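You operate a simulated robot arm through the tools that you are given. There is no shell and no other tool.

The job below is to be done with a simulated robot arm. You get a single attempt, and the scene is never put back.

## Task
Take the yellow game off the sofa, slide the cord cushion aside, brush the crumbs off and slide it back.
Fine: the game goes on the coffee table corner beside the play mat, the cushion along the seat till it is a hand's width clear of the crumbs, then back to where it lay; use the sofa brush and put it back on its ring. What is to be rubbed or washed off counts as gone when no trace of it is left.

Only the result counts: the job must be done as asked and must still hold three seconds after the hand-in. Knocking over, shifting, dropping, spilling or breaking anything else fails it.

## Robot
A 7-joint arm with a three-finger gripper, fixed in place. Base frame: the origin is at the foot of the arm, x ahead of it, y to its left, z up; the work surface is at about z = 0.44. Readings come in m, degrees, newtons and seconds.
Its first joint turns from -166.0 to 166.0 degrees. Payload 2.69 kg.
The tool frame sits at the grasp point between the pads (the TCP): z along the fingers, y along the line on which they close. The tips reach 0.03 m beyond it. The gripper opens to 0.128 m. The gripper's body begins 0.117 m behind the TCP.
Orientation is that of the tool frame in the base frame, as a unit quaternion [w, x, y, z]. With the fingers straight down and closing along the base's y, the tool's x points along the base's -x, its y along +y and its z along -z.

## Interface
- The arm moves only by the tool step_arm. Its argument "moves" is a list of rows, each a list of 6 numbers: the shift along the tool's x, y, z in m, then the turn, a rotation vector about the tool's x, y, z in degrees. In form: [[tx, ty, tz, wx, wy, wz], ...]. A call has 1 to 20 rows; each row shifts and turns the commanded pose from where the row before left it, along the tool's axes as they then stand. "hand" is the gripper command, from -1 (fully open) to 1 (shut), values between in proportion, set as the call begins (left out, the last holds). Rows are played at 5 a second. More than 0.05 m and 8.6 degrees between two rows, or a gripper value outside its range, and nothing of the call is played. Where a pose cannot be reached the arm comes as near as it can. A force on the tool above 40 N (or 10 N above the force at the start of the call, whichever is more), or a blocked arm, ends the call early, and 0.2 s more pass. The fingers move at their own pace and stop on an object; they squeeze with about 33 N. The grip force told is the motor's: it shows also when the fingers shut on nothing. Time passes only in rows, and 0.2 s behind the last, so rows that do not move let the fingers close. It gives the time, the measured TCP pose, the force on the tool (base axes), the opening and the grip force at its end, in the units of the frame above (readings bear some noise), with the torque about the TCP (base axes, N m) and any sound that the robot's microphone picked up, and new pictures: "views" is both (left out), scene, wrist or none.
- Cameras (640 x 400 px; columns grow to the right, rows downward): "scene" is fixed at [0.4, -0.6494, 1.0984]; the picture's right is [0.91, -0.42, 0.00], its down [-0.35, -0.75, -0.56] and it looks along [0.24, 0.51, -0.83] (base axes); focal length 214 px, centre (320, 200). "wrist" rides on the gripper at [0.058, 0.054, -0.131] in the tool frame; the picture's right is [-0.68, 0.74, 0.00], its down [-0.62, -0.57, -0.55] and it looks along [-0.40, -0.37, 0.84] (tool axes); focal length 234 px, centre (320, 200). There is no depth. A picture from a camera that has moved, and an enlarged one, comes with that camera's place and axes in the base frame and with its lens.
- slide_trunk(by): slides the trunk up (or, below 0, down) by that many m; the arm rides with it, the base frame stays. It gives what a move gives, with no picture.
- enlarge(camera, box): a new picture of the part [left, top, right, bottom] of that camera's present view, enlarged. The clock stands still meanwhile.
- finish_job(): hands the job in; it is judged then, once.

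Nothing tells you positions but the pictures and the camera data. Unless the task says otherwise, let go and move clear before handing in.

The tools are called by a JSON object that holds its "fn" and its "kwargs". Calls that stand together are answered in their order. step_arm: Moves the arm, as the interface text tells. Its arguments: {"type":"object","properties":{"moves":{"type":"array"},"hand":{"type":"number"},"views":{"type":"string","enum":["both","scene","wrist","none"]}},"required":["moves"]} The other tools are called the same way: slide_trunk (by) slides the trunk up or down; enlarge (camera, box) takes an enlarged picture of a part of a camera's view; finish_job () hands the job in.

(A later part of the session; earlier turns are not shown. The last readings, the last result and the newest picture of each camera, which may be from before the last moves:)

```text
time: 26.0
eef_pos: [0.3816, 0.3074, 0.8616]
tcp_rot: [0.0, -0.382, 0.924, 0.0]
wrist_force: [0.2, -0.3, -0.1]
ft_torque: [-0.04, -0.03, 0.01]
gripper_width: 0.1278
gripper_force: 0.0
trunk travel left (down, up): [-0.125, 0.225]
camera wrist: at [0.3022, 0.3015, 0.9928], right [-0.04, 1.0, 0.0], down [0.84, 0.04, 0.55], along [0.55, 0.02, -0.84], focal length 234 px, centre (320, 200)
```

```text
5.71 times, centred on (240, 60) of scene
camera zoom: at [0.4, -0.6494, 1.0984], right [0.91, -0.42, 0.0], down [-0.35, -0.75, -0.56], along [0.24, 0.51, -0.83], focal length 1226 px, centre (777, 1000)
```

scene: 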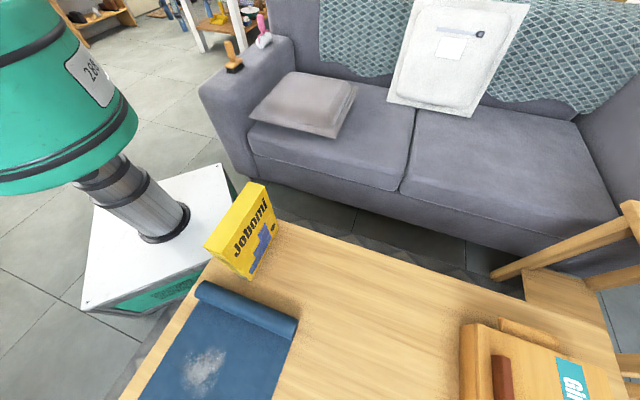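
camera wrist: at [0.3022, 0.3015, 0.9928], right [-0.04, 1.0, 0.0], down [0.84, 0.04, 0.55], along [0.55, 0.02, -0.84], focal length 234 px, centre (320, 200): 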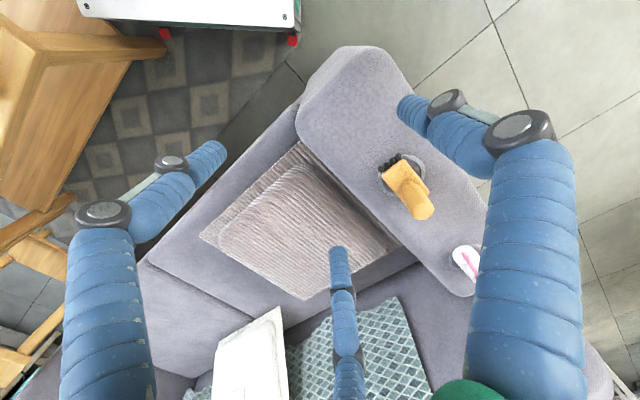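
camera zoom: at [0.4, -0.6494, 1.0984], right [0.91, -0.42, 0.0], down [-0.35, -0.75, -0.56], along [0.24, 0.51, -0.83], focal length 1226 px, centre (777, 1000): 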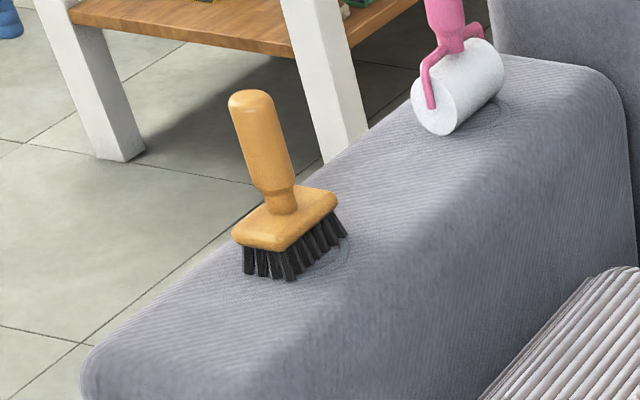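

Brush handle stands vertical, top at (0.489, 0.455, 0.727), on its ring on the sofa arm (top ≈0.61). The cushion (0.42 m square, centre ≈(0.76, 0.275)) abuts the arm, so I'll slide it by pressing on its top and dragging; I move above it now.

{"fn": "step_arm", "kwargs": {"moves": [[-0.0333, -0.0339, 0, 0, 0, 0], [-0.0333, -0.0339, 0, 0, 0, 0], [-0.0333, -0.0339, 0, 0, 0, 0], [-0.0333, -0.0339, 0, 0, 0, 0], [-0.0333, -0.0339, 0, 0, 0, 0], [-0.0333, -0.0339, 0, 0, 0, 0], [-0.0333, -0.0339, 0, 0, 0, 0], [0, 0, 0.04, 0, 0, 0], [0, 0, 0.04, 0, 0, 0], [0, 0, 0.04, 0, 0, 0], [0, 0, 0.03, 0, 0, 0], [0, 0, 0, 0, 0, 0]]}}

{"fn": "enlarge", "kwargs": {"camera": "scene", "box": [230, 30, 430, 170]}}

```text
time: 28.6
eef_pos: [0.7157, 0.3062, 0.7087]
tcp_rot: [-0.001, -0.383, 0.924, 0.0]
wrist_force: [0.6, 0.5, -0.3]
ft_torque: [-0.02, 0.0, 0.0]
gripper_width: 0.1279
gripper_force: 0.0
trunk travel left (down, up): [-0.125, 0.225]
camera wrist: at [0.6355, 0.2998, 0.8402], right [-0.04, 1.0, 0.0], down [0.84, 0.04, 0.55], along [0.55, 0.02, -0.84], focal length 234 px, centre (320, 200)
```

scene: 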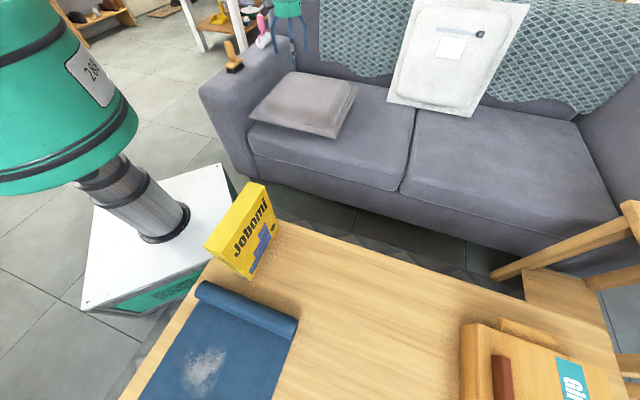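
wrist: 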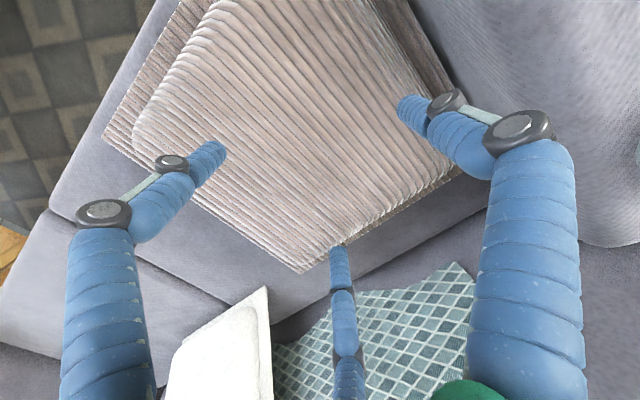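

```text
2.86 times, centred on (330, 100) of scene
camera zoom: at [0.4, -0.6494, 1.0984], right [0.91, -0.42, 0.0], down [-0.35, -0.75, -0.56], along [0.24, 0.51, -0.83], focal length 613 px, centre (291, 486)
```

zoom: 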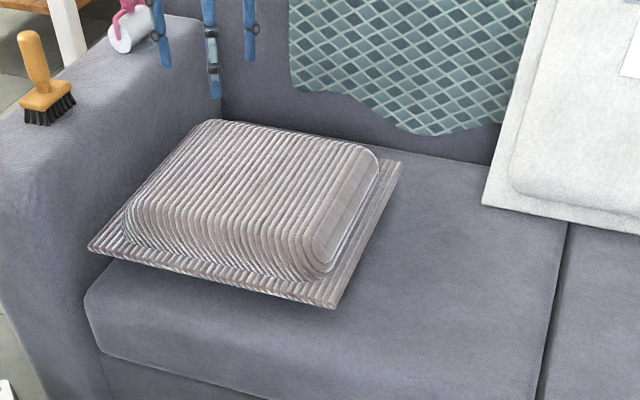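

{"fn": "enlarge", "kwargs": {"camera": "wrist", "box": [330, 0, 530, 200]}}

{"fn": "enlarge", "kwargs": {"camera": "wrist", "box": [80, 0, 480, 320]}}

```text
2.00 times, centred on (430, 100) of wrist
camera zoom: at [0.6355, 0.2998, 0.8402], right [-0.04, 1.0, 0.0], down [0.84, 0.04, 0.55], along [0.55, 0.02, -0.84], focal length 468 px, centre (100, 400)
```

zoom: 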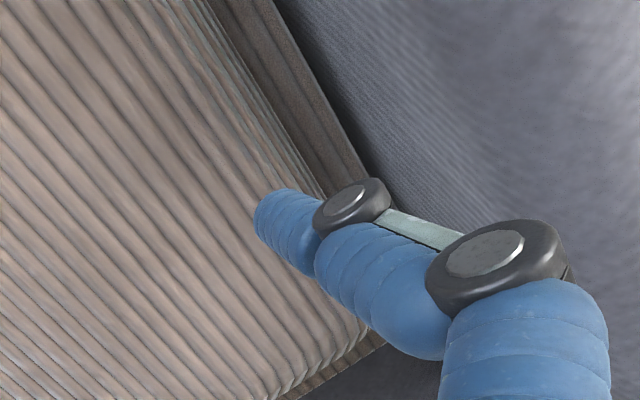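

```text
1.25 times, centred on (280, 160) of wrist
camera zoom: at [0.6355, 0.2998, 0.8402], right [-0.04, 1.0, 0.0], down [0.84, 0.04, 0.55], along [0.55, 0.02, -0.84], focal length 293 px, centre (370, 250)
```

zoom: 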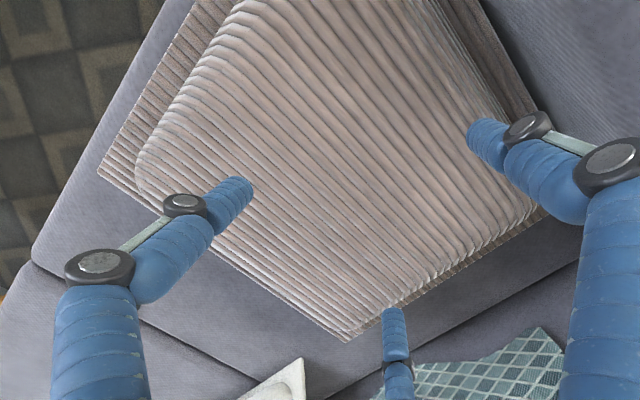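

I'm over the cushion with all fingertips above the padded part. I lower toward the top surface (expected near z 0.55, so TCP ≈0.58).

{"fn": "step_arm", "kwargs": {"moves": [[0, -0.02, 0.02, 0, 0, 0], [0, 0, 0.03, 0, 0, 0], [0, 0, 0.03, 0, 0, 0], [0, 0, 0.01, 0, 0, 0], [0, 0, 0.005, 0, 0, 0], [0, 0, 0, 0, 0, 0]], "views": "none"}}

{"fn": "enlarge", "kwargs": {"camera": "scene", "box": [230, 30, 430, 170]}}

```text
time: 30.0
eef_pos: [0.7274, 0.2908, 0.6146]
tcp_rot: [0.0, -0.382, 0.924, 0.0]
wrist_force: [-0.4, -0.3, 0.8]
ft_torque: [-0.01, -0.03, 0.0]
gripper_width: 0.1279
gripper_force: 0.1
trunk travel left (down, up): [-0.125, 0.225]
```

```text
2.86 times, centred on (330, 100) of scene
camera zoom: at [0.4, -0.6494, 1.0984], right [0.91, -0.42, 0.0], down [-0.35, -0.75, -0.56], along [0.24, 0.51, -0.83], focal length 613 px, centre (291, 486)
```

zoom: 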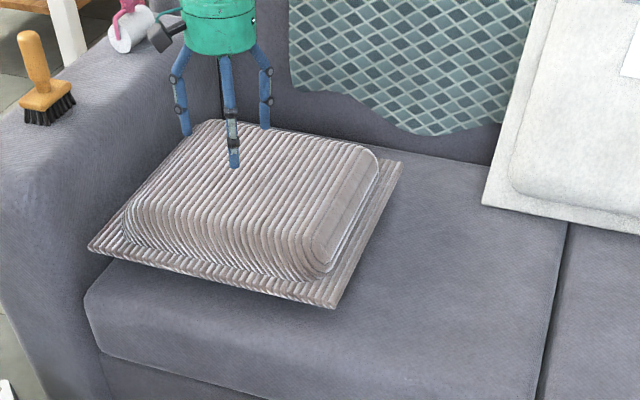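

{"fn": "step_arm", "kwargs": {"moves": [[0, 0, 0.004, 0, 0, 0], [0, 0, 0.004, 0, 0, 0], [0, 0, 0.004, 0, 0, 0], [0, 0, 0, 0, 0, 0]], "views": "none"}}

{"fn": "enlarge", "kwargs": {"camera": "scene", "box": [270, 40, 350, 100]}}

```text
time: 31.0
eef_pos: [0.7295, 0.2883, 0.6036]
tcp_rot: [0.0, -0.383, 0.924, 0.0]
wrist_force: [-0.3, -0.1, -0.5]
ft_torque: [-0.02, -0.03, 0.0]
gripper_width: 0.1279
gripper_force: 0.0
trunk travel left (down, up): [-0.125, 0.225]
```

```text
6.67 times, centred on (310, 70) of scene
camera zoom: at [0.4, -0.6494, 1.0984], right [0.91, -0.42, 0.0], down [-0.35, -0.75, -0.56], along [0.24, 0.51, -0.83], focal length 1430 px, centre (387, 1067)
```

zoom: 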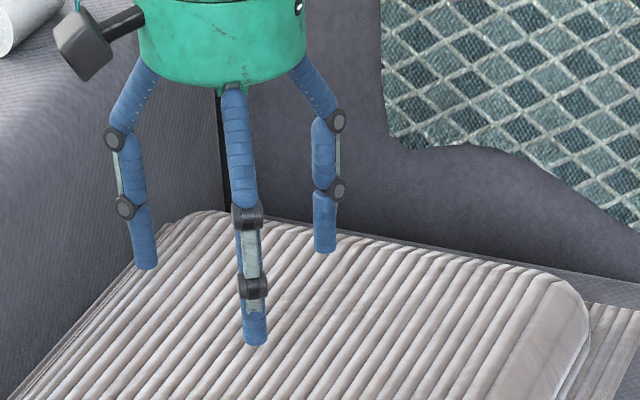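

{"fn": "step_arm", "kwargs": {"moves": [[0, 0, 0.004, 0, 0, 0], [0, 0, 0.004, 0, 0, 0], [0, 0, 0.003, 0, 0, 0], [0, 0, 0, 0, 0, 0]], "views": "none"}}

```text
time: 32.0
eef_pos: [0.7292, 0.2888, 0.592]
tcp_rot: [0.0, -0.382, 0.924, -0.001]
wrist_force: [-0.4, -0.2, 0.2]
ft_torque: [0.02, 0.0, 0.01]
gripper_width: 0.128
gripper_force: 0.0
trunk travel left (down, up): [-0.125, 0.225]
```

{"fn": "step_arm", "kwargs": {"moves": [[0, 0, 0.003, 0, 0, 0], [0, 0, 0.003, 0, 0, 0], [0, 0, 0.003, 0, 0, 0], [0, 0, 0, 0, 0, 0]], "views": "none"}}

{"fn": "enlarge", "kwargs": {"camera": "scene", "box": [270, 40, 350, 100]}}

```text
time: 33.0
eef_pos: [0.7292, 0.2904, 0.5828]
tcp_rot: [0.0, -0.383, 0.924, 0.0]
wrist_force: [-1.0, 0.2, -0.1]
ft_torque: [-0.02, 0.01, 0.01]
gripper_width: 0.1278
gripper_force: 0.1
trunk travel left (down, up): [-0.125, 0.225]
```

```text
6.67 times, centred on (310, 70) of scene
camera zoom: at [0.4, -0.6494, 1.0984], right [0.91, -0.42, 0.0], down [-0.35, -0.75, -0.56], along [0.24, 0.51, -0.83], focal length 1430 px, centre (387, 1067)
```

zoom: 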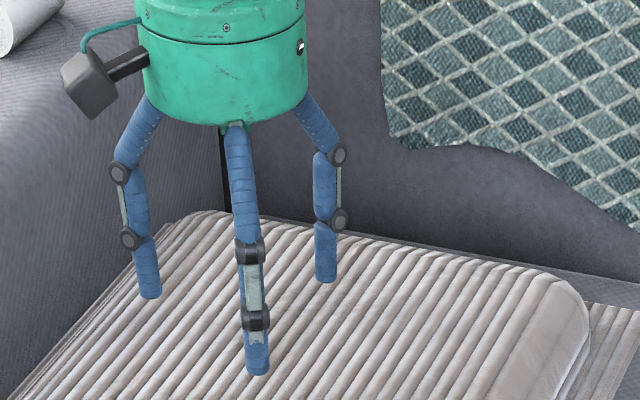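

{"fn": "step_arm", "kwargs": {"moves": [[0, 0, 0.003, 0, 0, 0], [0, 0, 0.003, 0, 0, 0], [0, 0, 0.003, 0, 0, 0], [0, 0, 0, 0, 0, 0]], "views": "none"}}

```text
time: 34.0
eef_pos: [0.7291, 0.2908, 0.5745]
tcp_rot: [0.0, -0.383, 0.924, 0.0]
wrist_force: [0.2, 1.0, 0.1]
ft_torque: [0.01, 0.0, -0.01]
gripper_width: 0.128
gripper_force: 0.0
trunk travel left (down, up): [-0.125, 0.225]
```

{"fn": "step_arm", "kwargs": {"moves": [[0, 0, 0.003, 0, 0, 0], [0, 0, 0.003, 0, 0, 0], [0, 0, 0, 0, 0, 0]], "views": "none"}}

{"fn": "enlarge", "kwargs": {"camera": "scene", "box": [270, 40, 350, 100]}}

```text
time: 34.8
eef_pos: [0.7287, 0.2897, 0.5676]
tcp_rot: [0.0, -0.383, 0.924, 0.0]
wrist_force: [0.5, 1.3, -1.1]
ft_torque: [0.01, 0.0, 0.0]
gripper_width: 0.1282
gripper_force: 0.2
trunk travel left (down, up): [-0.125, 0.225]
```

```text
6.67 times, centred on (310, 70) of scene
camera zoom: at [0.4, -0.6494, 1.0984], right [0.91, -0.42, 0.0], down [-0.35, -0.75, -0.56], along [0.24, 0.51, -0.83], focal length 1430 px, centre (387, 1067)
```

zoom: 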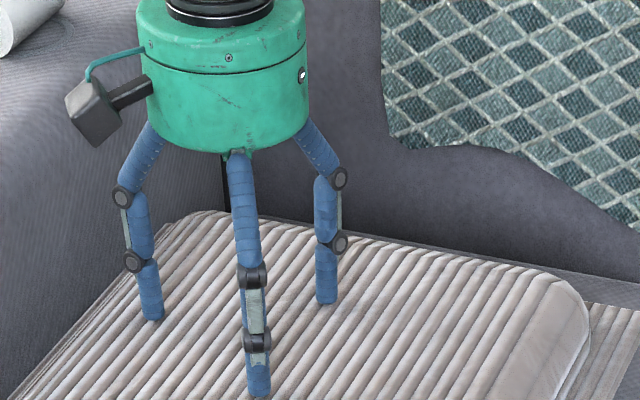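

{"fn": "step_arm", "kwargs": {"moves": [[0, 0, 0.003, 0, 0, 0], [0, 0, 0.003, 0, 0, 0], [0, 0, 0.003, 0, 0, 0], [0, 0, 0, 0, 0, 0]], "views": "none"}}

```text
time: 35.5
eef_pos: [0.7288, 0.2901, 0.567]
tcp_rot: [0.001, -0.383, 0.924, 0.0]
wrist_force: [-8.6, -5.3, 21.6]
ft_torque: [-0.34, 0.97, 0.38]
gripper_width: 0.128
gripper_force: 0.1
trunk travel left (down, up): [-0.125, 0.225]
stopped in row 3: the force on the tool passed its limit at 45 N (the readings are from after the stop); the commanded pose is now the measured one
```

Contact at TCP z≈0.567 (cushion top ≈0.537). I check the standing force.

{"fn": "step_arm", "kwargs": {"moves": [[0, 0, 0.001, 0, 0, 0], [0, 0, 0, 0, 0, 0]], "views": "none"}}

{"fn": "enlarge", "kwargs": {"camera": "scene", "box": [250, 40, 370, 140]}}

```text
time: 35.9
eef_pos: [0.7293, 0.2901, 0.5653]
tcp_rot: [0.001, -0.383, 0.924, 0.001]
wrist_force: [-8.9, -5.5, 20.5]
ft_torque: [-0.12, 0.99, 0.49]
gripper_width: 0.1281
gripper_force: 0.1
trunk travel left (down, up): [-0.125, 0.225]
stopped in row 2: the force on the tool passed its limit at 42 N (the readings are from after the stop); the commanded pose is now the measured one
```

```text
4.00 times, centred on (310, 90) of scene
camera zoom: at [0.4, -0.6494, 1.0984], right [0.91, -0.42, 0.0], down [-0.35, -0.75, -0.56], along [0.24, 0.51, -0.83], focal length 858 px, centre (360, 640)
```

zoom: 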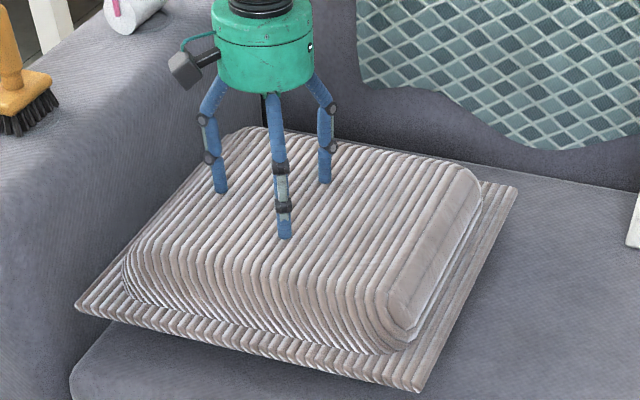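

Pressing lightly, I try a short drag along the seat (+s, tool -y) to see if the cushion follows.

{"fn": "step_arm", "kwargs": {"moves": [[0, -0.004, 0, 0, 0, 0], [0, -0.004, 0, 0, 0, 0], [0, -0.004, 0, 0, 0, 0], [0, -0.004, 0, 0, 0, 0]], "views": "none"}}

{"fn": "enlarge", "kwargs": {"camera": "scene", "box": [250, 40, 370, 140]}}

```text
time: 36.9
eef_pos: [0.7415, 0.28, 0.5653]
tcp_rot: [0.001, -0.383, 0.924, 0.0]
wrist_force: [-11.7, 13.9, 31.8]
ft_torque: [1.09, 1.77, -0.64]
gripper_width: 0.1283
gripper_force: 0.1
trunk travel left (down, up): [-0.125, 0.225]
```

```text
4.00 times, centred on (310, 90) of scene
camera zoom: at [0.4, -0.6494, 1.0984], right [0.91, -0.42, 0.0], down [-0.35, -0.75, -0.56], along [0.24, 0.51, -0.83], focal length 858 px, centre (360, 640)
```

zoom: 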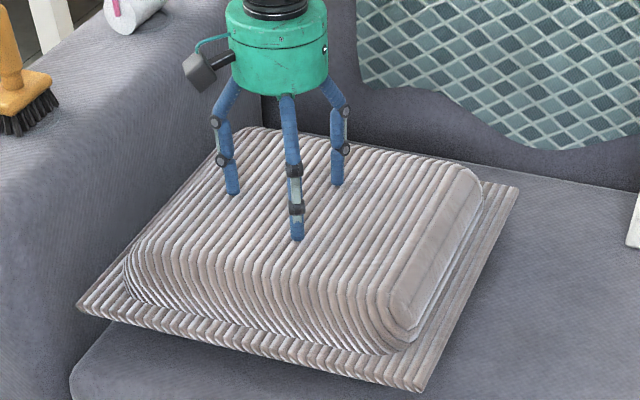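

The fingers slid over the cushion without moving it (friction ≈0.57), so press-dragging won't do. I lift off, and will push against the padded edge next to the arm instead; I turn the hand half round so its finger pair faces the arm.

{"fn": "step_arm", "kwargs": {"moves": [[0, 0, -0.005, 0, 0, 0], [0, 0, -0.04, 0, 0, 0], [0, 0, -0.05, 0, 0, 0], [0, 0, -0.05, 0, 0, 0], [0, 0, -0.05, 0, 0, 0], [0, 0, -0.05, 0, 0, 0], [0, 0, 0, 0, 0, 8.5], [0, 0, 0, 0, 0, 8.5], [0, 0, 0, 0, 0, 8.5], [0, 0, 0, 0, 0, 8.5], [0, 0, 0, 0, 0, 8.5], [0, 0, 0, 0, 0, 8.5], [0, 0, 0, 0, 0, 8.5], [0, 0, 0, 0, 0, 8.5], [0, 0, 0, 0, 0, 8.5], [0, 0, 0, 0, 0, 8.5], [0, 0, 0, 0, 0, 5], [0, 0, 0, 0, 0, 0]]}}

```text
time: 40.7
eef_pos: [0.7424, 0.2787, 0.808]
tcp_rot: [0.0, 0.382, 0.924, -0.001]
wrist_force: [-0.1, -0.8, 0.0]
ft_torque: [0.0, -0.02, 0.02]
gripper_width: 0.1281
gripper_force: 0.0
trunk travel left (down, up): [-0.125, 0.225]
camera wrist: at [0.7376, 0.3569, 0.9398], right [1.0, 0.04, 0.0], down [0.04, -0.84, 0.55], along [0.02, -0.55, -0.84], focal length 234 px, centre (320, 200)
```

scene: 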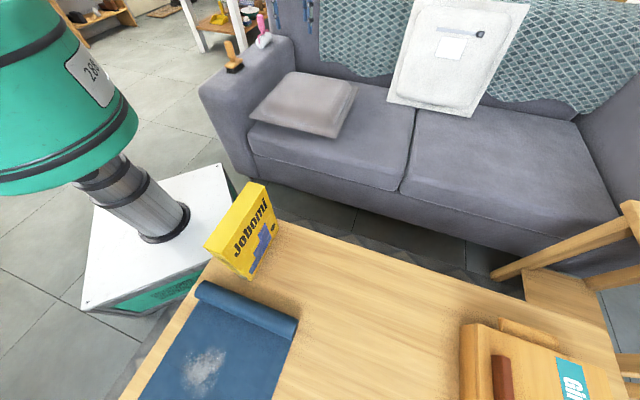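
wrist: 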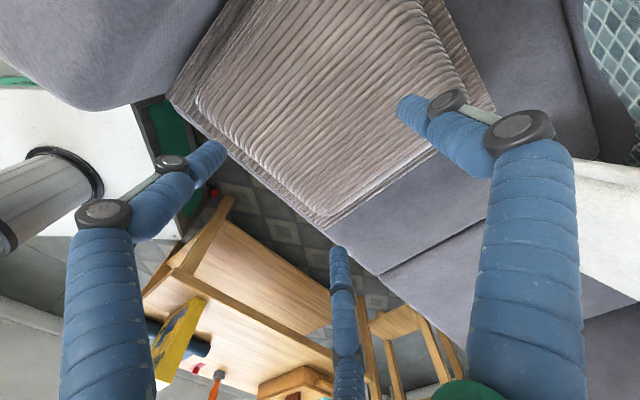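

{"fn": "step_arm", "kwargs": {"moves": [[0, 0, 0, 0, 0, 8.5], [0, 0, 0, 0, 0, 8.5], [0, 0, 0, 0, 0, 8.5], [0, 0, 0, 0, 0, 8.5], [0, 0, 0, 0, 0, 8.5], [0, 0, 0, 0, 0, 8.5], [0, 0, 0, 0, 0, 8.5], [0, 0, 0, 0, 0, 8.5], [0, 0, 0, 0, 0, 8.5], [0, 0, 0, 0, 0, 8.5], [0, 0, 0, 0, 0, 5], [0, 0, 0, 0, 0, 0]]}}

{"fn": "enlarge", "kwargs": {"camera": "wrist", "box": [160, 0, 480, 250]}}

```text
time: 43.3
eef_pos: [0.7425, 0.2796, 0.8089]
tcp_rot: [0.0, 0.924, 0.383, 0.0]
wrist_force: [0.3, 0.1, -0.5]
ft_torque: [0.01, -0.01, 0.0]
gripper_width: 0.1283
gripper_force: 0.2
trunk travel left (down, up): [-0.125, 0.225]
camera wrist: at [0.8202, 0.2807, 0.9394], right [0.04, -1.0, 0.0], down [-0.84, -0.04, 0.55], along [-0.55, -0.02, -0.84], focal length 234 px, centre (320, 200)
```

scene: 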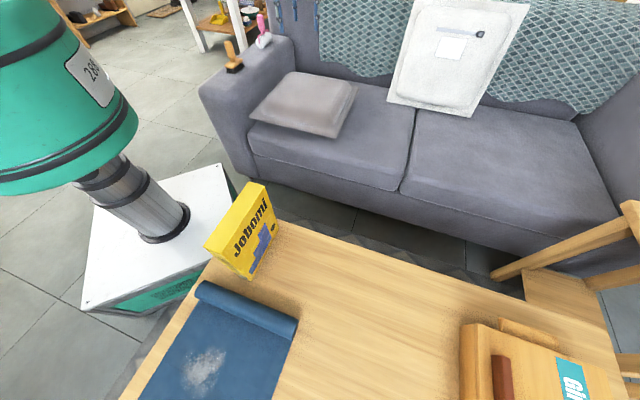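
wrist: 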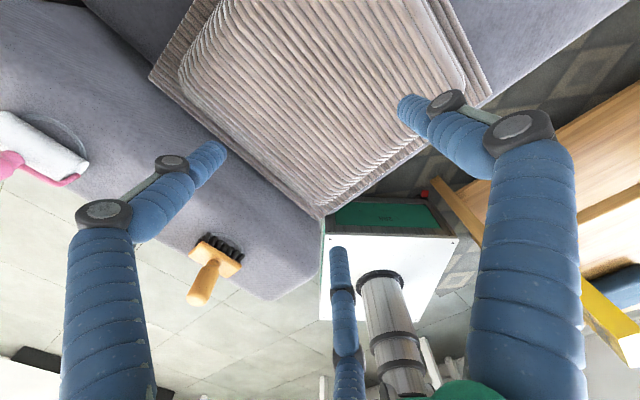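

```text
1.60 times, centred on (320, 125) of wrist
camera zoom: at [0.8202, 0.2807, 0.9394], right [0.04, -1.0, 0.0], down [-0.84, -0.04, 0.55], along [-0.55, -0.02, -0.84], focal length 375 px, centre (320, 320)
```

zoom: 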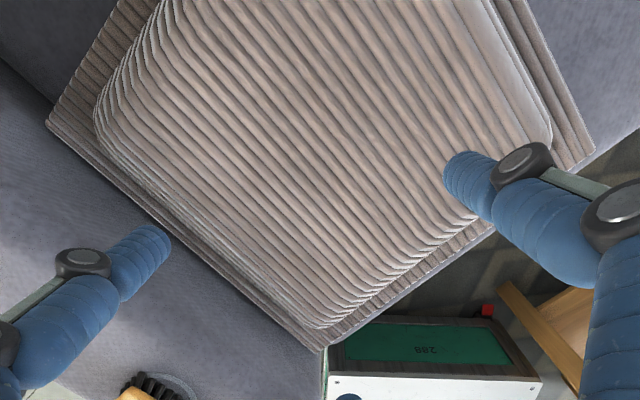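

Now the finger pair faces the sofa arm; the ledge of the flange is at s≈0.145–0.18 beside the arm. I move over it, tilt the hand 18° so the pair dips lower than the opposing finger, and come down partway.

{"fn": "step_arm", "kwargs": {"moves": [[0.004, -0.046, 0, 0, 0, 0], [0.004, -0.046, 0, 0, 0, 0], [0.004, -0.045, 0, 0, 0, 0], [0, 0, 0, -6, 0, 0], [0, 0, 0, -6, 0, 0], [0, 0, 0, -6, 0, 0], [0, -0.0139, 0.0428, 0, 0, 0], [0, -0.0139, 0.0428, 0, 0, 0], [0, -0.0139, 0.0428, 0, 0, 0], [0, -0.0124, 0.038, 0, 0, 0], [0, 0, 0, 0, 0, 0]]}}

{"fn": "enlarge", "kwargs": {"camera": "scene", "box": [210, 20, 350, 130]}}

{"fn": "enlarge", "kwargs": {"camera": "wrist", "box": [160, 50, 440, 300]}}

```text
time: 45.7
eef_pos: [0.6325, 0.409, 0.6682]
tcp_rot: [0.024, 0.921, 0.388, 0.01]
wrist_force: [-0.3, -0.7, -0.2]
ft_torque: [0.03, 0.01, 0.0]
gripper_width: 0.1282
gripper_force: 0.1
out of reach, approached as far as the arm can: row 4, 5, 6, 10
trunk travel left (down, up): [-0.125, 0.225]
camera wrist: at [0.7069, 0.4172, 0.8012], right [0.05, -1.0, 0.04], down [-0.85, -0.03, 0.52], along [-0.52, -0.06, -0.85], focal length 234 px, centre (320, 200)
```

scene: 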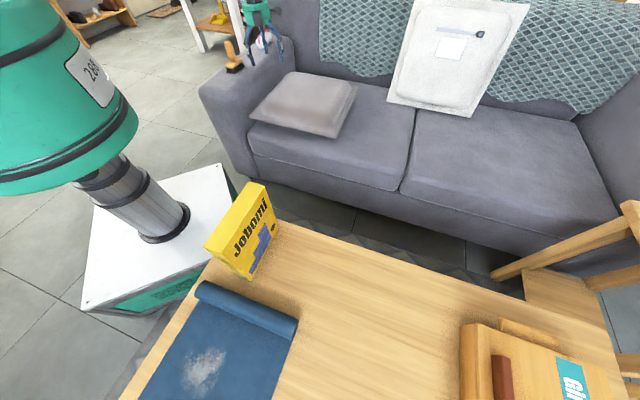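
wrist: 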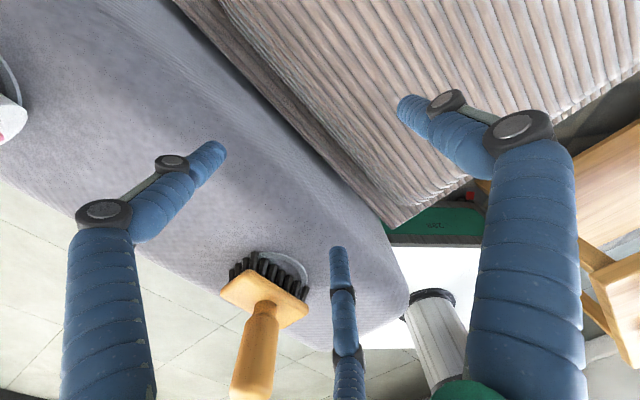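

```text
3.64 times, centred on (280, 75) of scene
camera zoom: at [0.4, -0.6494, 1.0984], right [0.91, -0.42, 0.0], down [-0.35, -0.75, -0.56], along [0.24, 0.51, -0.83], focal length 780 px, centre (466, 654)
```

zoom: 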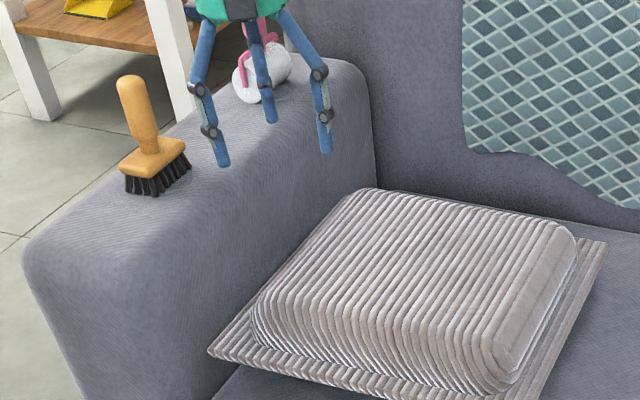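

```text
1.60 times, centred on (300, 175) of wrist
camera zoom: at [0.7069, 0.4172, 0.8012], right [0.05, -1.0, 0.04], down [-0.85, -0.03, 0.52], along [-0.52, -0.06, -0.85], focal length 375 px, centre (352, 240)
```

zoom: 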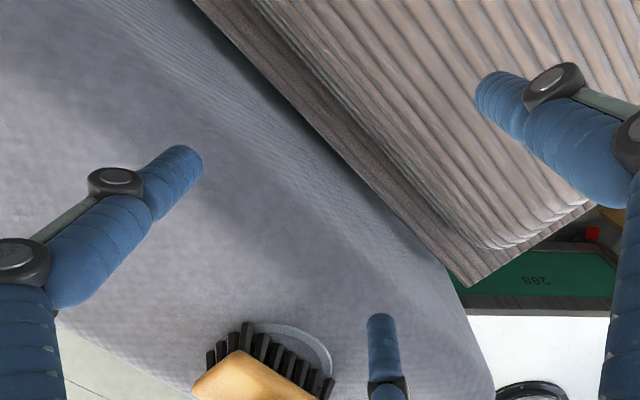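

The tilt isn't reachable at this hand turn (joint limit). I rise again, straighten, and turn back to the former yaw, where a single finger can face the arm.

{"fn": "step_arm", "kwargs": {"moves": [[0, 0.01, -0.045, 0, 0, 0], [0, 0.01, -0.045, 0, 0, 0], [0, 0.01, -0.045, 0, 0, 0], [0, 0, 0, 0, 0, -8.5], [0, 0, 0, 0, 0, -8.5], [0, 0, 0, 0, 0, -8.5], [0, 0, 0, 0, 0, -8.5], [0, 0, 0, 0, 0, -8.5], [0, 0, 0, 0, 0, -8.5], [0, 0, 0, 0, 0, -8.5], [0, 0, 0, 0, 0, -8.5], [0, 0, 0, 0, 0, -8.5], [0, 0, 0, 0, 0, -8.5], [0, 0, 0, 0, 0, -5]], "views": "wrist"}}

```text
time: 48.7
eef_pos: [0.6486, 0.3938, 0.8019]
tcp_rot: [0.03, 0.38, 0.924, -0.012]
wrist_force: [0.9, 0.5, 0.9]
ft_torque: [-0.02, -0.01, 0.01]
gripper_width: 0.1278
gripper_force: 0.0
trunk travel left (down, up): [-0.125, 0.225]
camera wrist: at [0.6384, 0.4774, 0.9284], right [1.0, 0.05, 0.04], down [0.02, -0.81, 0.59], along [0.06, -0.58, -0.81], focal length 234 px, centre (320, 200)
```

wrist: 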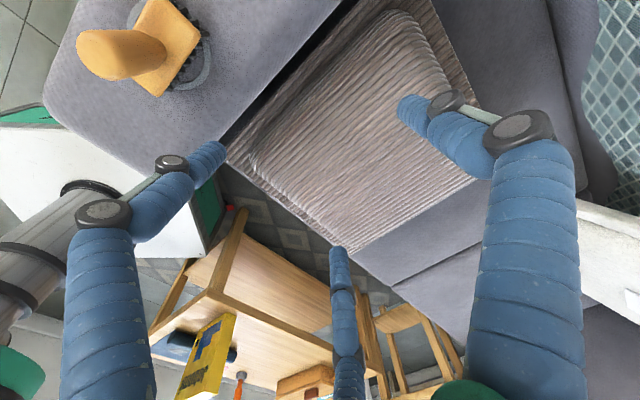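

{"fn": "step_arm", "kwargs": {"moves": [[0, 0, 0, 0, 0, -8.5], [0, 0, 0, 0, 0, -8.5], [0, 0, 0, 0, 0, -8.5], [0, 0, 0, 0, 0, -8.5], [0, 0, 0, 0, 0, -8.5], [0, 0, 0, 0, 0, -8.5], [0, 0, 0, 0, 0, -8.5], [0, 0, 0, 0, 0, -8.5], [0, 0, 0, 0, 0, -8.5], [0, 0, 0, 0, 0, -8.5], [0, 0, 0, 0, 0, -5], [0, 0, 0, 5, 0, 0], [0, 0, 0, 5, 0, 0], [0, 0, 0, 5, 0, 0], [0, 0, 0, 0, 0, 0]]}}

```text
time: 51.9
eef_pos: [0.648, 0.394, 0.8028]
tcp_rot: [0.063, -0.38, 0.911, -0.15]
wrist_force: [0.1, 0.0, 0.2]
ft_torque: [-0.02, -0.04, 0.02]
gripper_width: 0.128
gripper_force: 0.1
trunk travel left (down, up): [-0.125, 0.225]
camera wrist: at [0.5412, 0.4165, 0.9088], right [-0.02, 0.97, -0.24], down [0.69, 0.18, 0.7], along [0.72, -0.15, -0.67], focal length 234 px, centre (320, 200)
```

scene: 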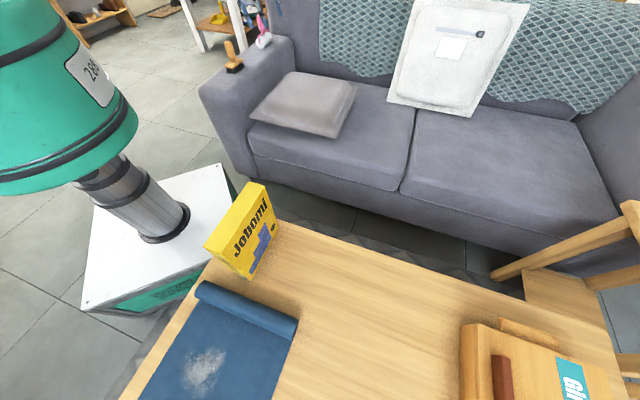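
wrist: 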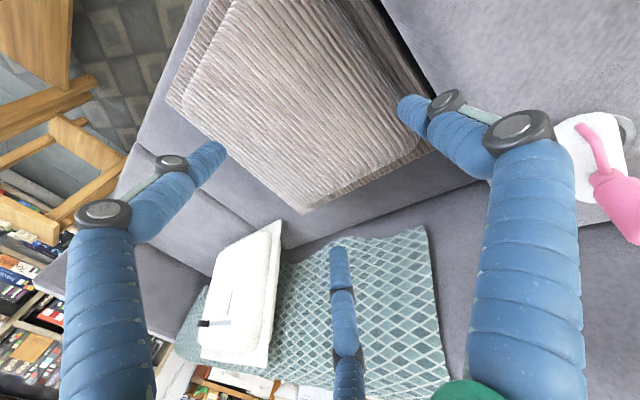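

The 18° tilt works at this yaw, with the single finger low on the arm side. I move it over the ledge and descend to just above.

{"fn": "step_arm", "kwargs": {"moves": [[0, -0.0378, 0.0128, 0, 0, 0], [0, 0.0157, 0.0465, 0, 0, 0], [0, 0.0157, 0.0465, 0, 0, 0], [0, 0.0157, 0.0465, 0, 0, 0], [0, 0.0128, 0.038, 0, 0, 0], [0, 0, 0, 0, 0, 0]]}}

{"fn": "enlarge", "kwargs": {"camera": "scene", "box": [230, 30, 350, 120]}}

{"fn": "enlarge", "kwargs": {"camera": "wrist", "box": [320, 0, 520, 200]}}

```text
time: 53.3
eef_pos: [0.6765, 0.3666, 0.6145]
tcp_rot: [0.062, -0.38, 0.911, -0.149]
wrist_force: [0.3, 0.6, -0.8]
ft_torque: [-0.03, 0.01, 0.03]
gripper_width: 0.1282
gripper_force: 0.0
trunk travel left (down, up): [-0.125, 0.225]
camera wrist: at [0.5693, 0.3881, 0.7209], right [-0.02, 0.97, -0.23], down [0.69, 0.18, 0.7], along [0.72, -0.15, -0.67], focal length 234 px, centre (320, 200)
```

scene: 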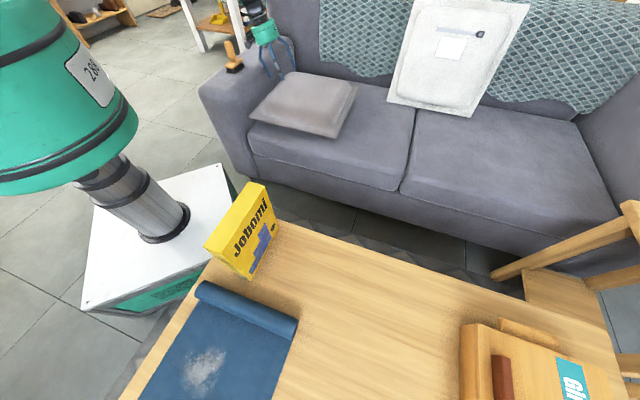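
wrist: 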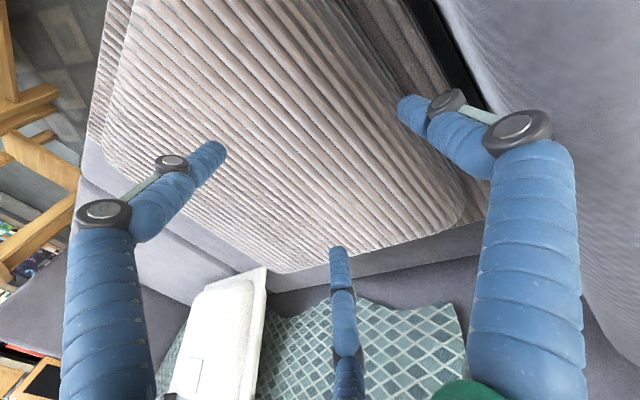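

```text
4.44 times, centred on (290, 75) of scene
camera zoom: at [0.4, -0.6494, 1.0984], right [0.91, -0.42, 0.0], down [-0.35, -0.75, -0.56], along [0.24, 0.51, -0.83], focal length 953 px, centre (453, 756)
```

zoom: 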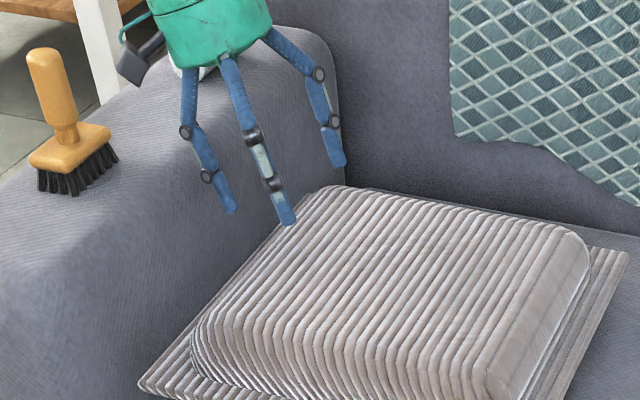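

```text
2.00 times, centred on (420, 100) of wrist
camera zoom: at [0.5693, 0.3881, 0.7209], right [-0.02, 0.97, -0.23], down [0.69, 0.18, 0.7], along [0.72, -0.15, -0.67], focal length 468 px, centre (120, 400)
```

zoom: 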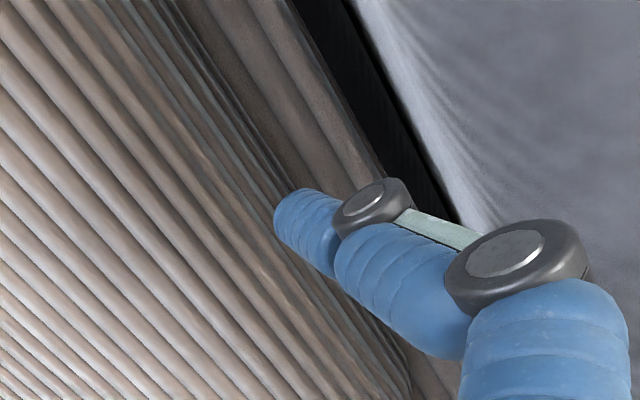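

The fingertip is right over the ledge. I descend on in small steps, watching the force.

{"fn": "step_arm", "kwargs": {"moves": [[0, 0.0064, 0.019, 0, 0, 0], [0, 0.0032, 0.0095, 0, 0, 0], [0, 0.0032, 0.0095, 0, 0, 0], [0, 0.0016, 0.0047, 0, 0, 0], [0, 0, 0, 0, 0, 0]]}}

{"fn": "enlarge", "kwargs": {"camera": "scene", "box": [250, 50, 350, 120]}}

{"fn": "enlarge", "kwargs": {"camera": "wrist", "box": [320, 0, 520, 200]}}

```text
time: 54.2
eef_pos: [0.682, 0.3673, 0.5773]
tcp_rot: [0.065, -0.378, 0.911, -0.149]
wrist_force: [6.4, -1.3, 6.4]
ft_torque: [0.59, 0.73, -0.44]
gripper_width: 0.1269
gripper_force: 0.2
trunk travel left (down, up): [-0.125, 0.225]
stopped in row 4: the force on the tool passed its limit at 57 N (the readings are from after the stop); the commanded pose is now the measured one
camera wrist: at [0.5739, 0.3885, 0.6841], right [-0.02, 0.97, -0.23], down [0.69, 0.18, 0.7], along [0.73, -0.15, -0.67], focal length 234 px, centre (320, 200)
```

scene: 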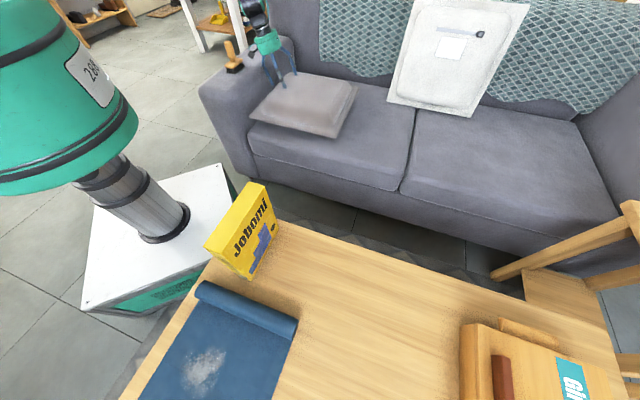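
wrist: 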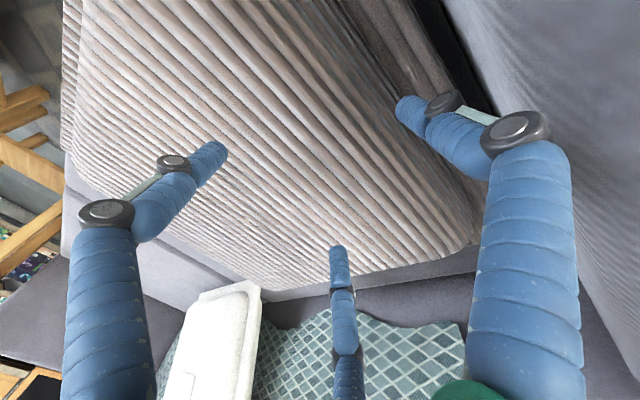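

```text
5.71 times, centred on (300, 85) of scene
camera zoom: at [0.4, -0.6494, 1.0984], right [0.91, -0.42, 0.0], down [-0.35, -0.75, -0.56], along [0.24, 0.51, -0.83], focal length 1226 px, centre (434, 857)
```

zoom: 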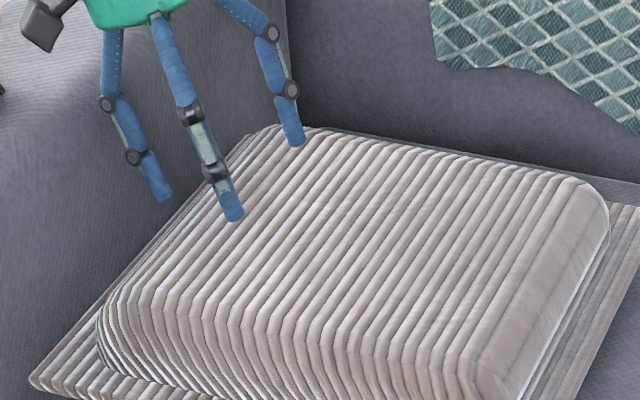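

```text
2.00 times, centred on (420, 100) of wrist
camera zoom: at [0.5739, 0.3885, 0.6841], right [-0.02, 0.97, -0.23], down [0.69, 0.18, 0.7], along [0.73, -0.15, -0.67], focal length 468 px, centre (120, 400)
```

zoom: 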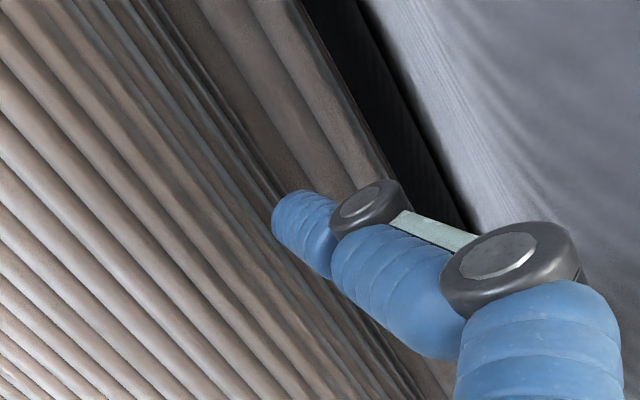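

Something stopped the finger — most likely its outer side against the sofa arm. I back up, lessen the tilt to about 13° and shift 1 cm away from the arm.

{"fn": "step_arm", "kwargs": {"moves": [[0, -0.0064, -0.019, 0, 0, 0], [0, 0, 0, -5.5, 0, 0], [0, -0.0107, 0.0025, 0, 0, 0], [0, 0.0034, 0.0146, 0, 0, 0], [0, 0, 0, 0, 0, 0]], "views": "none"}}

{"fn": "enlarge", "kwargs": {"camera": "wrist", "box": [320, 0, 520, 200]}}

{"fn": "enlarge", "kwargs": {"camera": "scene", "box": [250, 50, 350, 120]}}

```text
time: 55.4
eef_pos: [0.6905, 0.3602, 0.5812]
tcp_rot: [0.045, -0.382, 0.917, -0.106]
wrist_force: [-0.2, 0.3, -0.6]
ft_torque: [0.01, -0.02, -0.05]
gripper_width: 0.1281
gripper_force: 0.1
trunk travel left (down, up): [-0.125, 0.225]
```

```text
2.00 times, centred on (420, 100) of wrist
camera zoom: at [0.5892, 0.3744, 0.6961], right [-0.03, 0.99, -0.17], down [0.73, 0.14, 0.66], along [0.68, -0.1, -0.73], focal length 468 px, centre (120, 400)
```

zoom: 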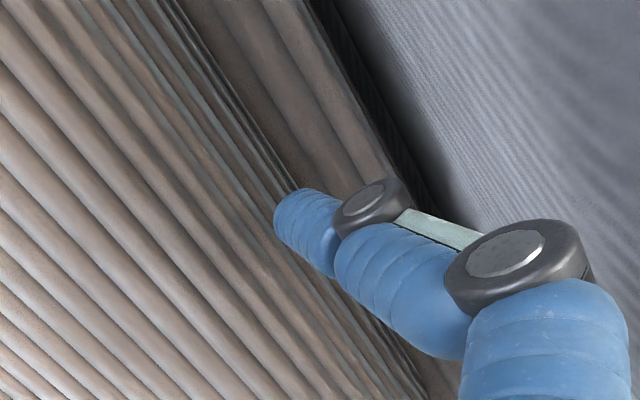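

```text
5.71 times, centred on (300, 85) of scene
camera zoom: at [0.4, -0.6494, 1.0984], right [0.91, -0.42, 0.0], down [-0.35, -0.75, -0.56], along [0.24, 0.51, -0.83], focal length 1226 px, centre (434, 857)
```

zoom: 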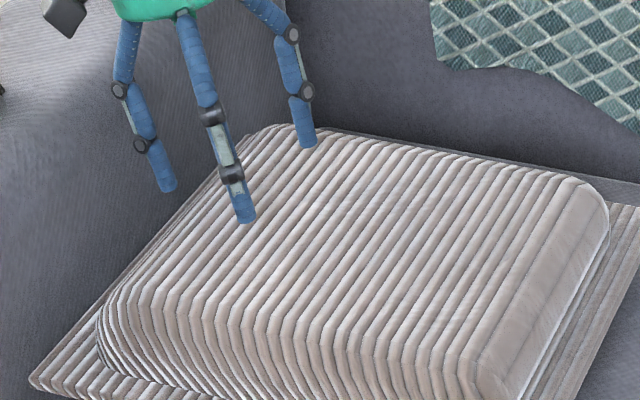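

{"fn": "step_arm", "kwargs": {"moves": [[0, 0.0011, 0.0049, 0, 0, 0], [0, 0.0011, 0.0049, 0, 0, 0], [0, 0.0009, 0.0039, 0, 0, 0], [0, 0.0009, 0.0039, 0, 0, 0], [0, 0, 0, 0, 0, 0]], "views": "none"}}

{"fn": "enlarge", "kwargs": {"camera": "scene", "box": [250, 50, 350, 120]}}

```text
time: 56.6
eef_pos: [0.6883, 0.3596, 0.5648]
tcp_rot: [0.046, -0.382, 0.917, -0.106]
wrist_force: [0.8, -0.4, -0.4]
ft_torque: [-0.01, 0.0, 0.02]
gripper_width: 0.1278
gripper_force: 0.1
trunk travel left (down, up): [-0.125, 0.225]
```

```text
5.71 times, centred on (300, 85) of scene
camera zoom: at [0.4, -0.6494, 1.0984], right [0.91, -0.42, 0.0], down [-0.35, -0.75, -0.56], along [0.24, 0.51, -0.83], focal length 1226 px, centre (434, 857)
```

zoom: 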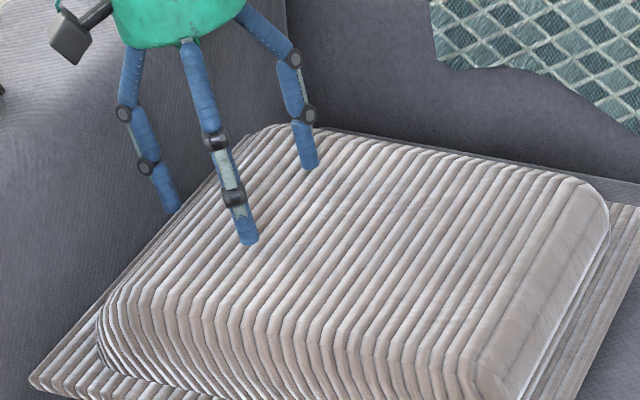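

The fingertip is down behind the cushion's padded edge without contact. Now I push along +s in small steps.

{"fn": "step_arm", "kwargs": {"moves": [[0, -0.0078, 0.0018, 0, 0, 0], [0, -0.0078, 0.0018, 0, 0, 0], [0, -0.0078, 0.0018, 0, 0, 0], [0, 0, 0, 0, 0, 0]], "views": "none"}}

{"fn": "enlarge", "kwargs": {"camera": "scene", "box": [250, 50, 350, 120]}}

```text
time: 57.6
eef_pos: [0.7058, 0.3431, 0.5658]
tcp_rot: [0.045, -0.382, 0.917, -0.106]
wrist_force: [-2.3, 2.6, 2.6]
ft_torque: [0.22, 0.17, -0.08]
gripper_width: 0.1279
gripper_force: 0.1
trunk travel left (down, up): [-0.125, 0.225]
```

```text
5.71 times, centred on (300, 85) of scene
camera zoom: at [0.4, -0.6494, 1.0984], right [0.91, -0.42, 0.0], down [-0.35, -0.75, -0.56], along [0.24, 0.51, -0.83], focal length 1226 px, centre (434, 857)
```

zoom: 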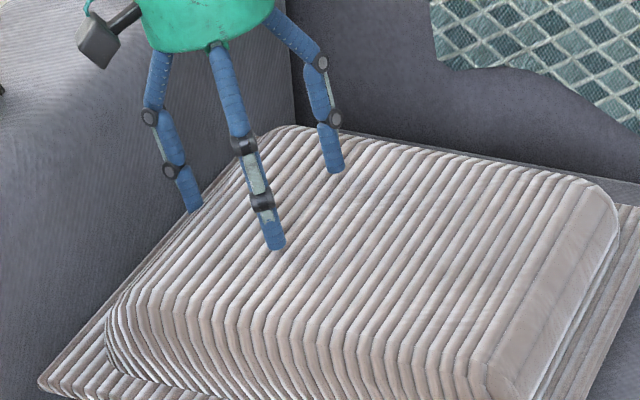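

The cushion slides with only about 4 N. I keep pushing along the seat.

{"fn": "step_arm", "kwargs": {"moves": [[0, -0.0117, 0.0027, 0, 0, 0], [0, -0.0117, 0.0027, 0, 0, 0], [0, -0.0117, 0.0027, 0, 0, 0], [0, -0.0117, 0.0027, 0, 0, 0], [0, 0, 0, 0, 0, 0]]}}

{"fn": "enlarge", "kwargs": {"camera": "scene", "box": [230, 50, 390, 150]}}

```text
time: 58.8
eef_pos: [0.739, 0.3073, 0.5641]
tcp_rot: [0.046, -0.381, 0.917, -0.105]
wrist_force: [-5.5, 4.4, 8.3]
ft_torque: [0.47, 0.49, 0.05]
gripper_width: 0.1282
gripper_force: 0.1
trunk travel left (down, up): [-0.125, 0.225]
camera wrist: at [0.6395, 0.3214, 0.679], right [-0.03, 0.99, -0.17], down [0.73, 0.14, 0.67], along [0.68, -0.1, -0.73], focal length 234 px, centre (320, 200)
```

scene: 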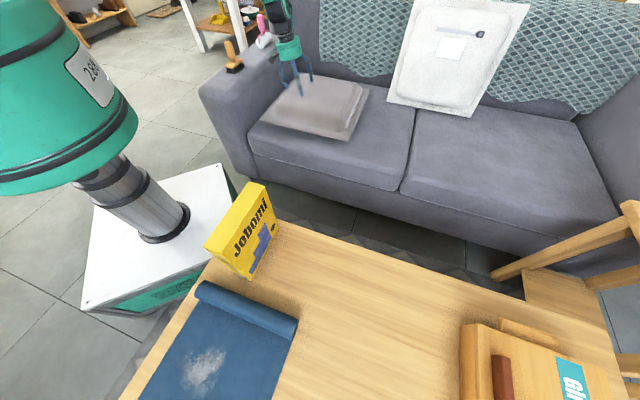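
wrist: 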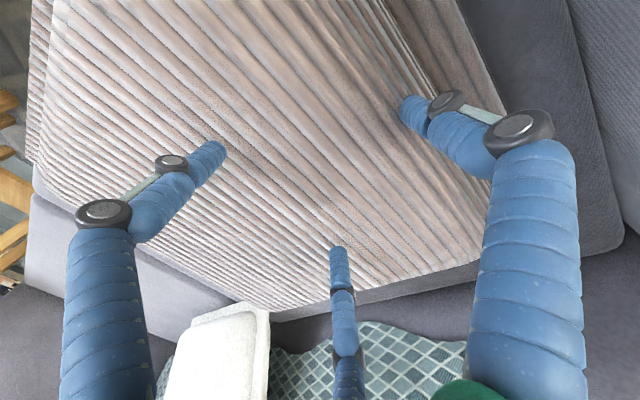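

```text
4.00 times, centred on (310, 100) of scene
camera zoom: at [0.4, -0.6494, 1.0984], right [0.91, -0.42, 0.0], down [-0.35, -0.75, -0.56], along [0.24, 0.51, -0.83], focal length 858 px, centre (360, 600)
```

zoom: 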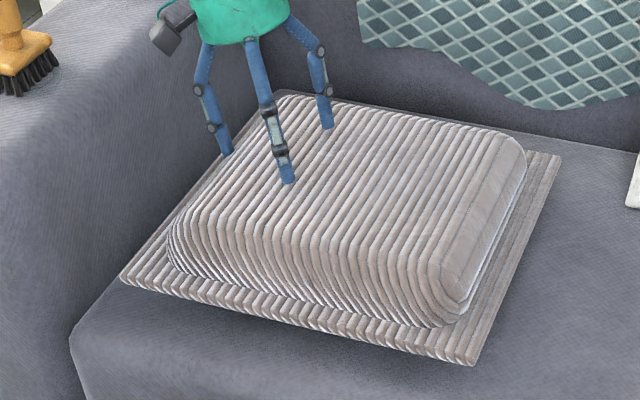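

The cushion moves straight. I push another 5 cm, then lift for a look at the uncovered seat and the clearance to the white cushion.

{"fn": "step_arm", "kwargs": {"moves": [[0.001, -0.0117, 0.0025, 0, 0, 0], [0.001, -0.0117, 0.0025, 0, 0, 0], [0.001, -0.0117, 0.0025, 0, 0, 0], [0.001, -0.0117, 0.0025, 0, 0, 0], [0, 0, 0, 0, 0, 0]], "views": "none"}}

{"fn": "enlarge", "kwargs": {"camera": "scene", "box": [230, 50, 430, 170]}}

```text
time: 60.0
eef_pos: [0.7709, 0.2695, 0.5645]
tcp_rot: [0.044, -0.382, 0.917, -0.106]
wrist_force: [-5.7, 3.6, 8.0]
ft_torque: [0.43, 0.5, 0.04]
gripper_width: 0.128
gripper_force: 0.0
trunk travel left (down, up): [-0.125, 0.225]
```

```text
3.20 times, centred on (330, 110) of scene
camera zoom: at [0.4, -0.6494, 1.0984], right [0.91, -0.42, 0.0], down [-0.35, -0.75, -0.56], along [0.24, 0.51, -0.83], focal length 686 px, centre (288, 488)
```

zoom: 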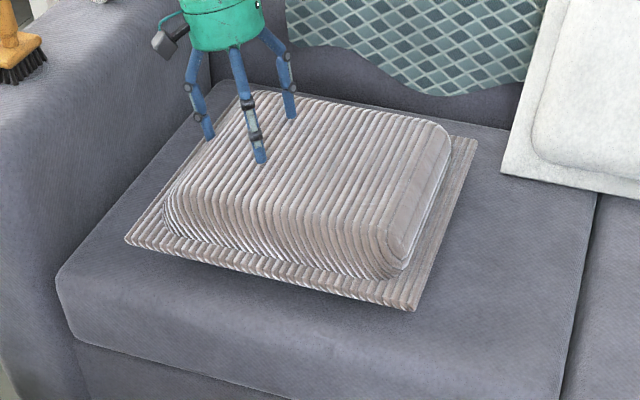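

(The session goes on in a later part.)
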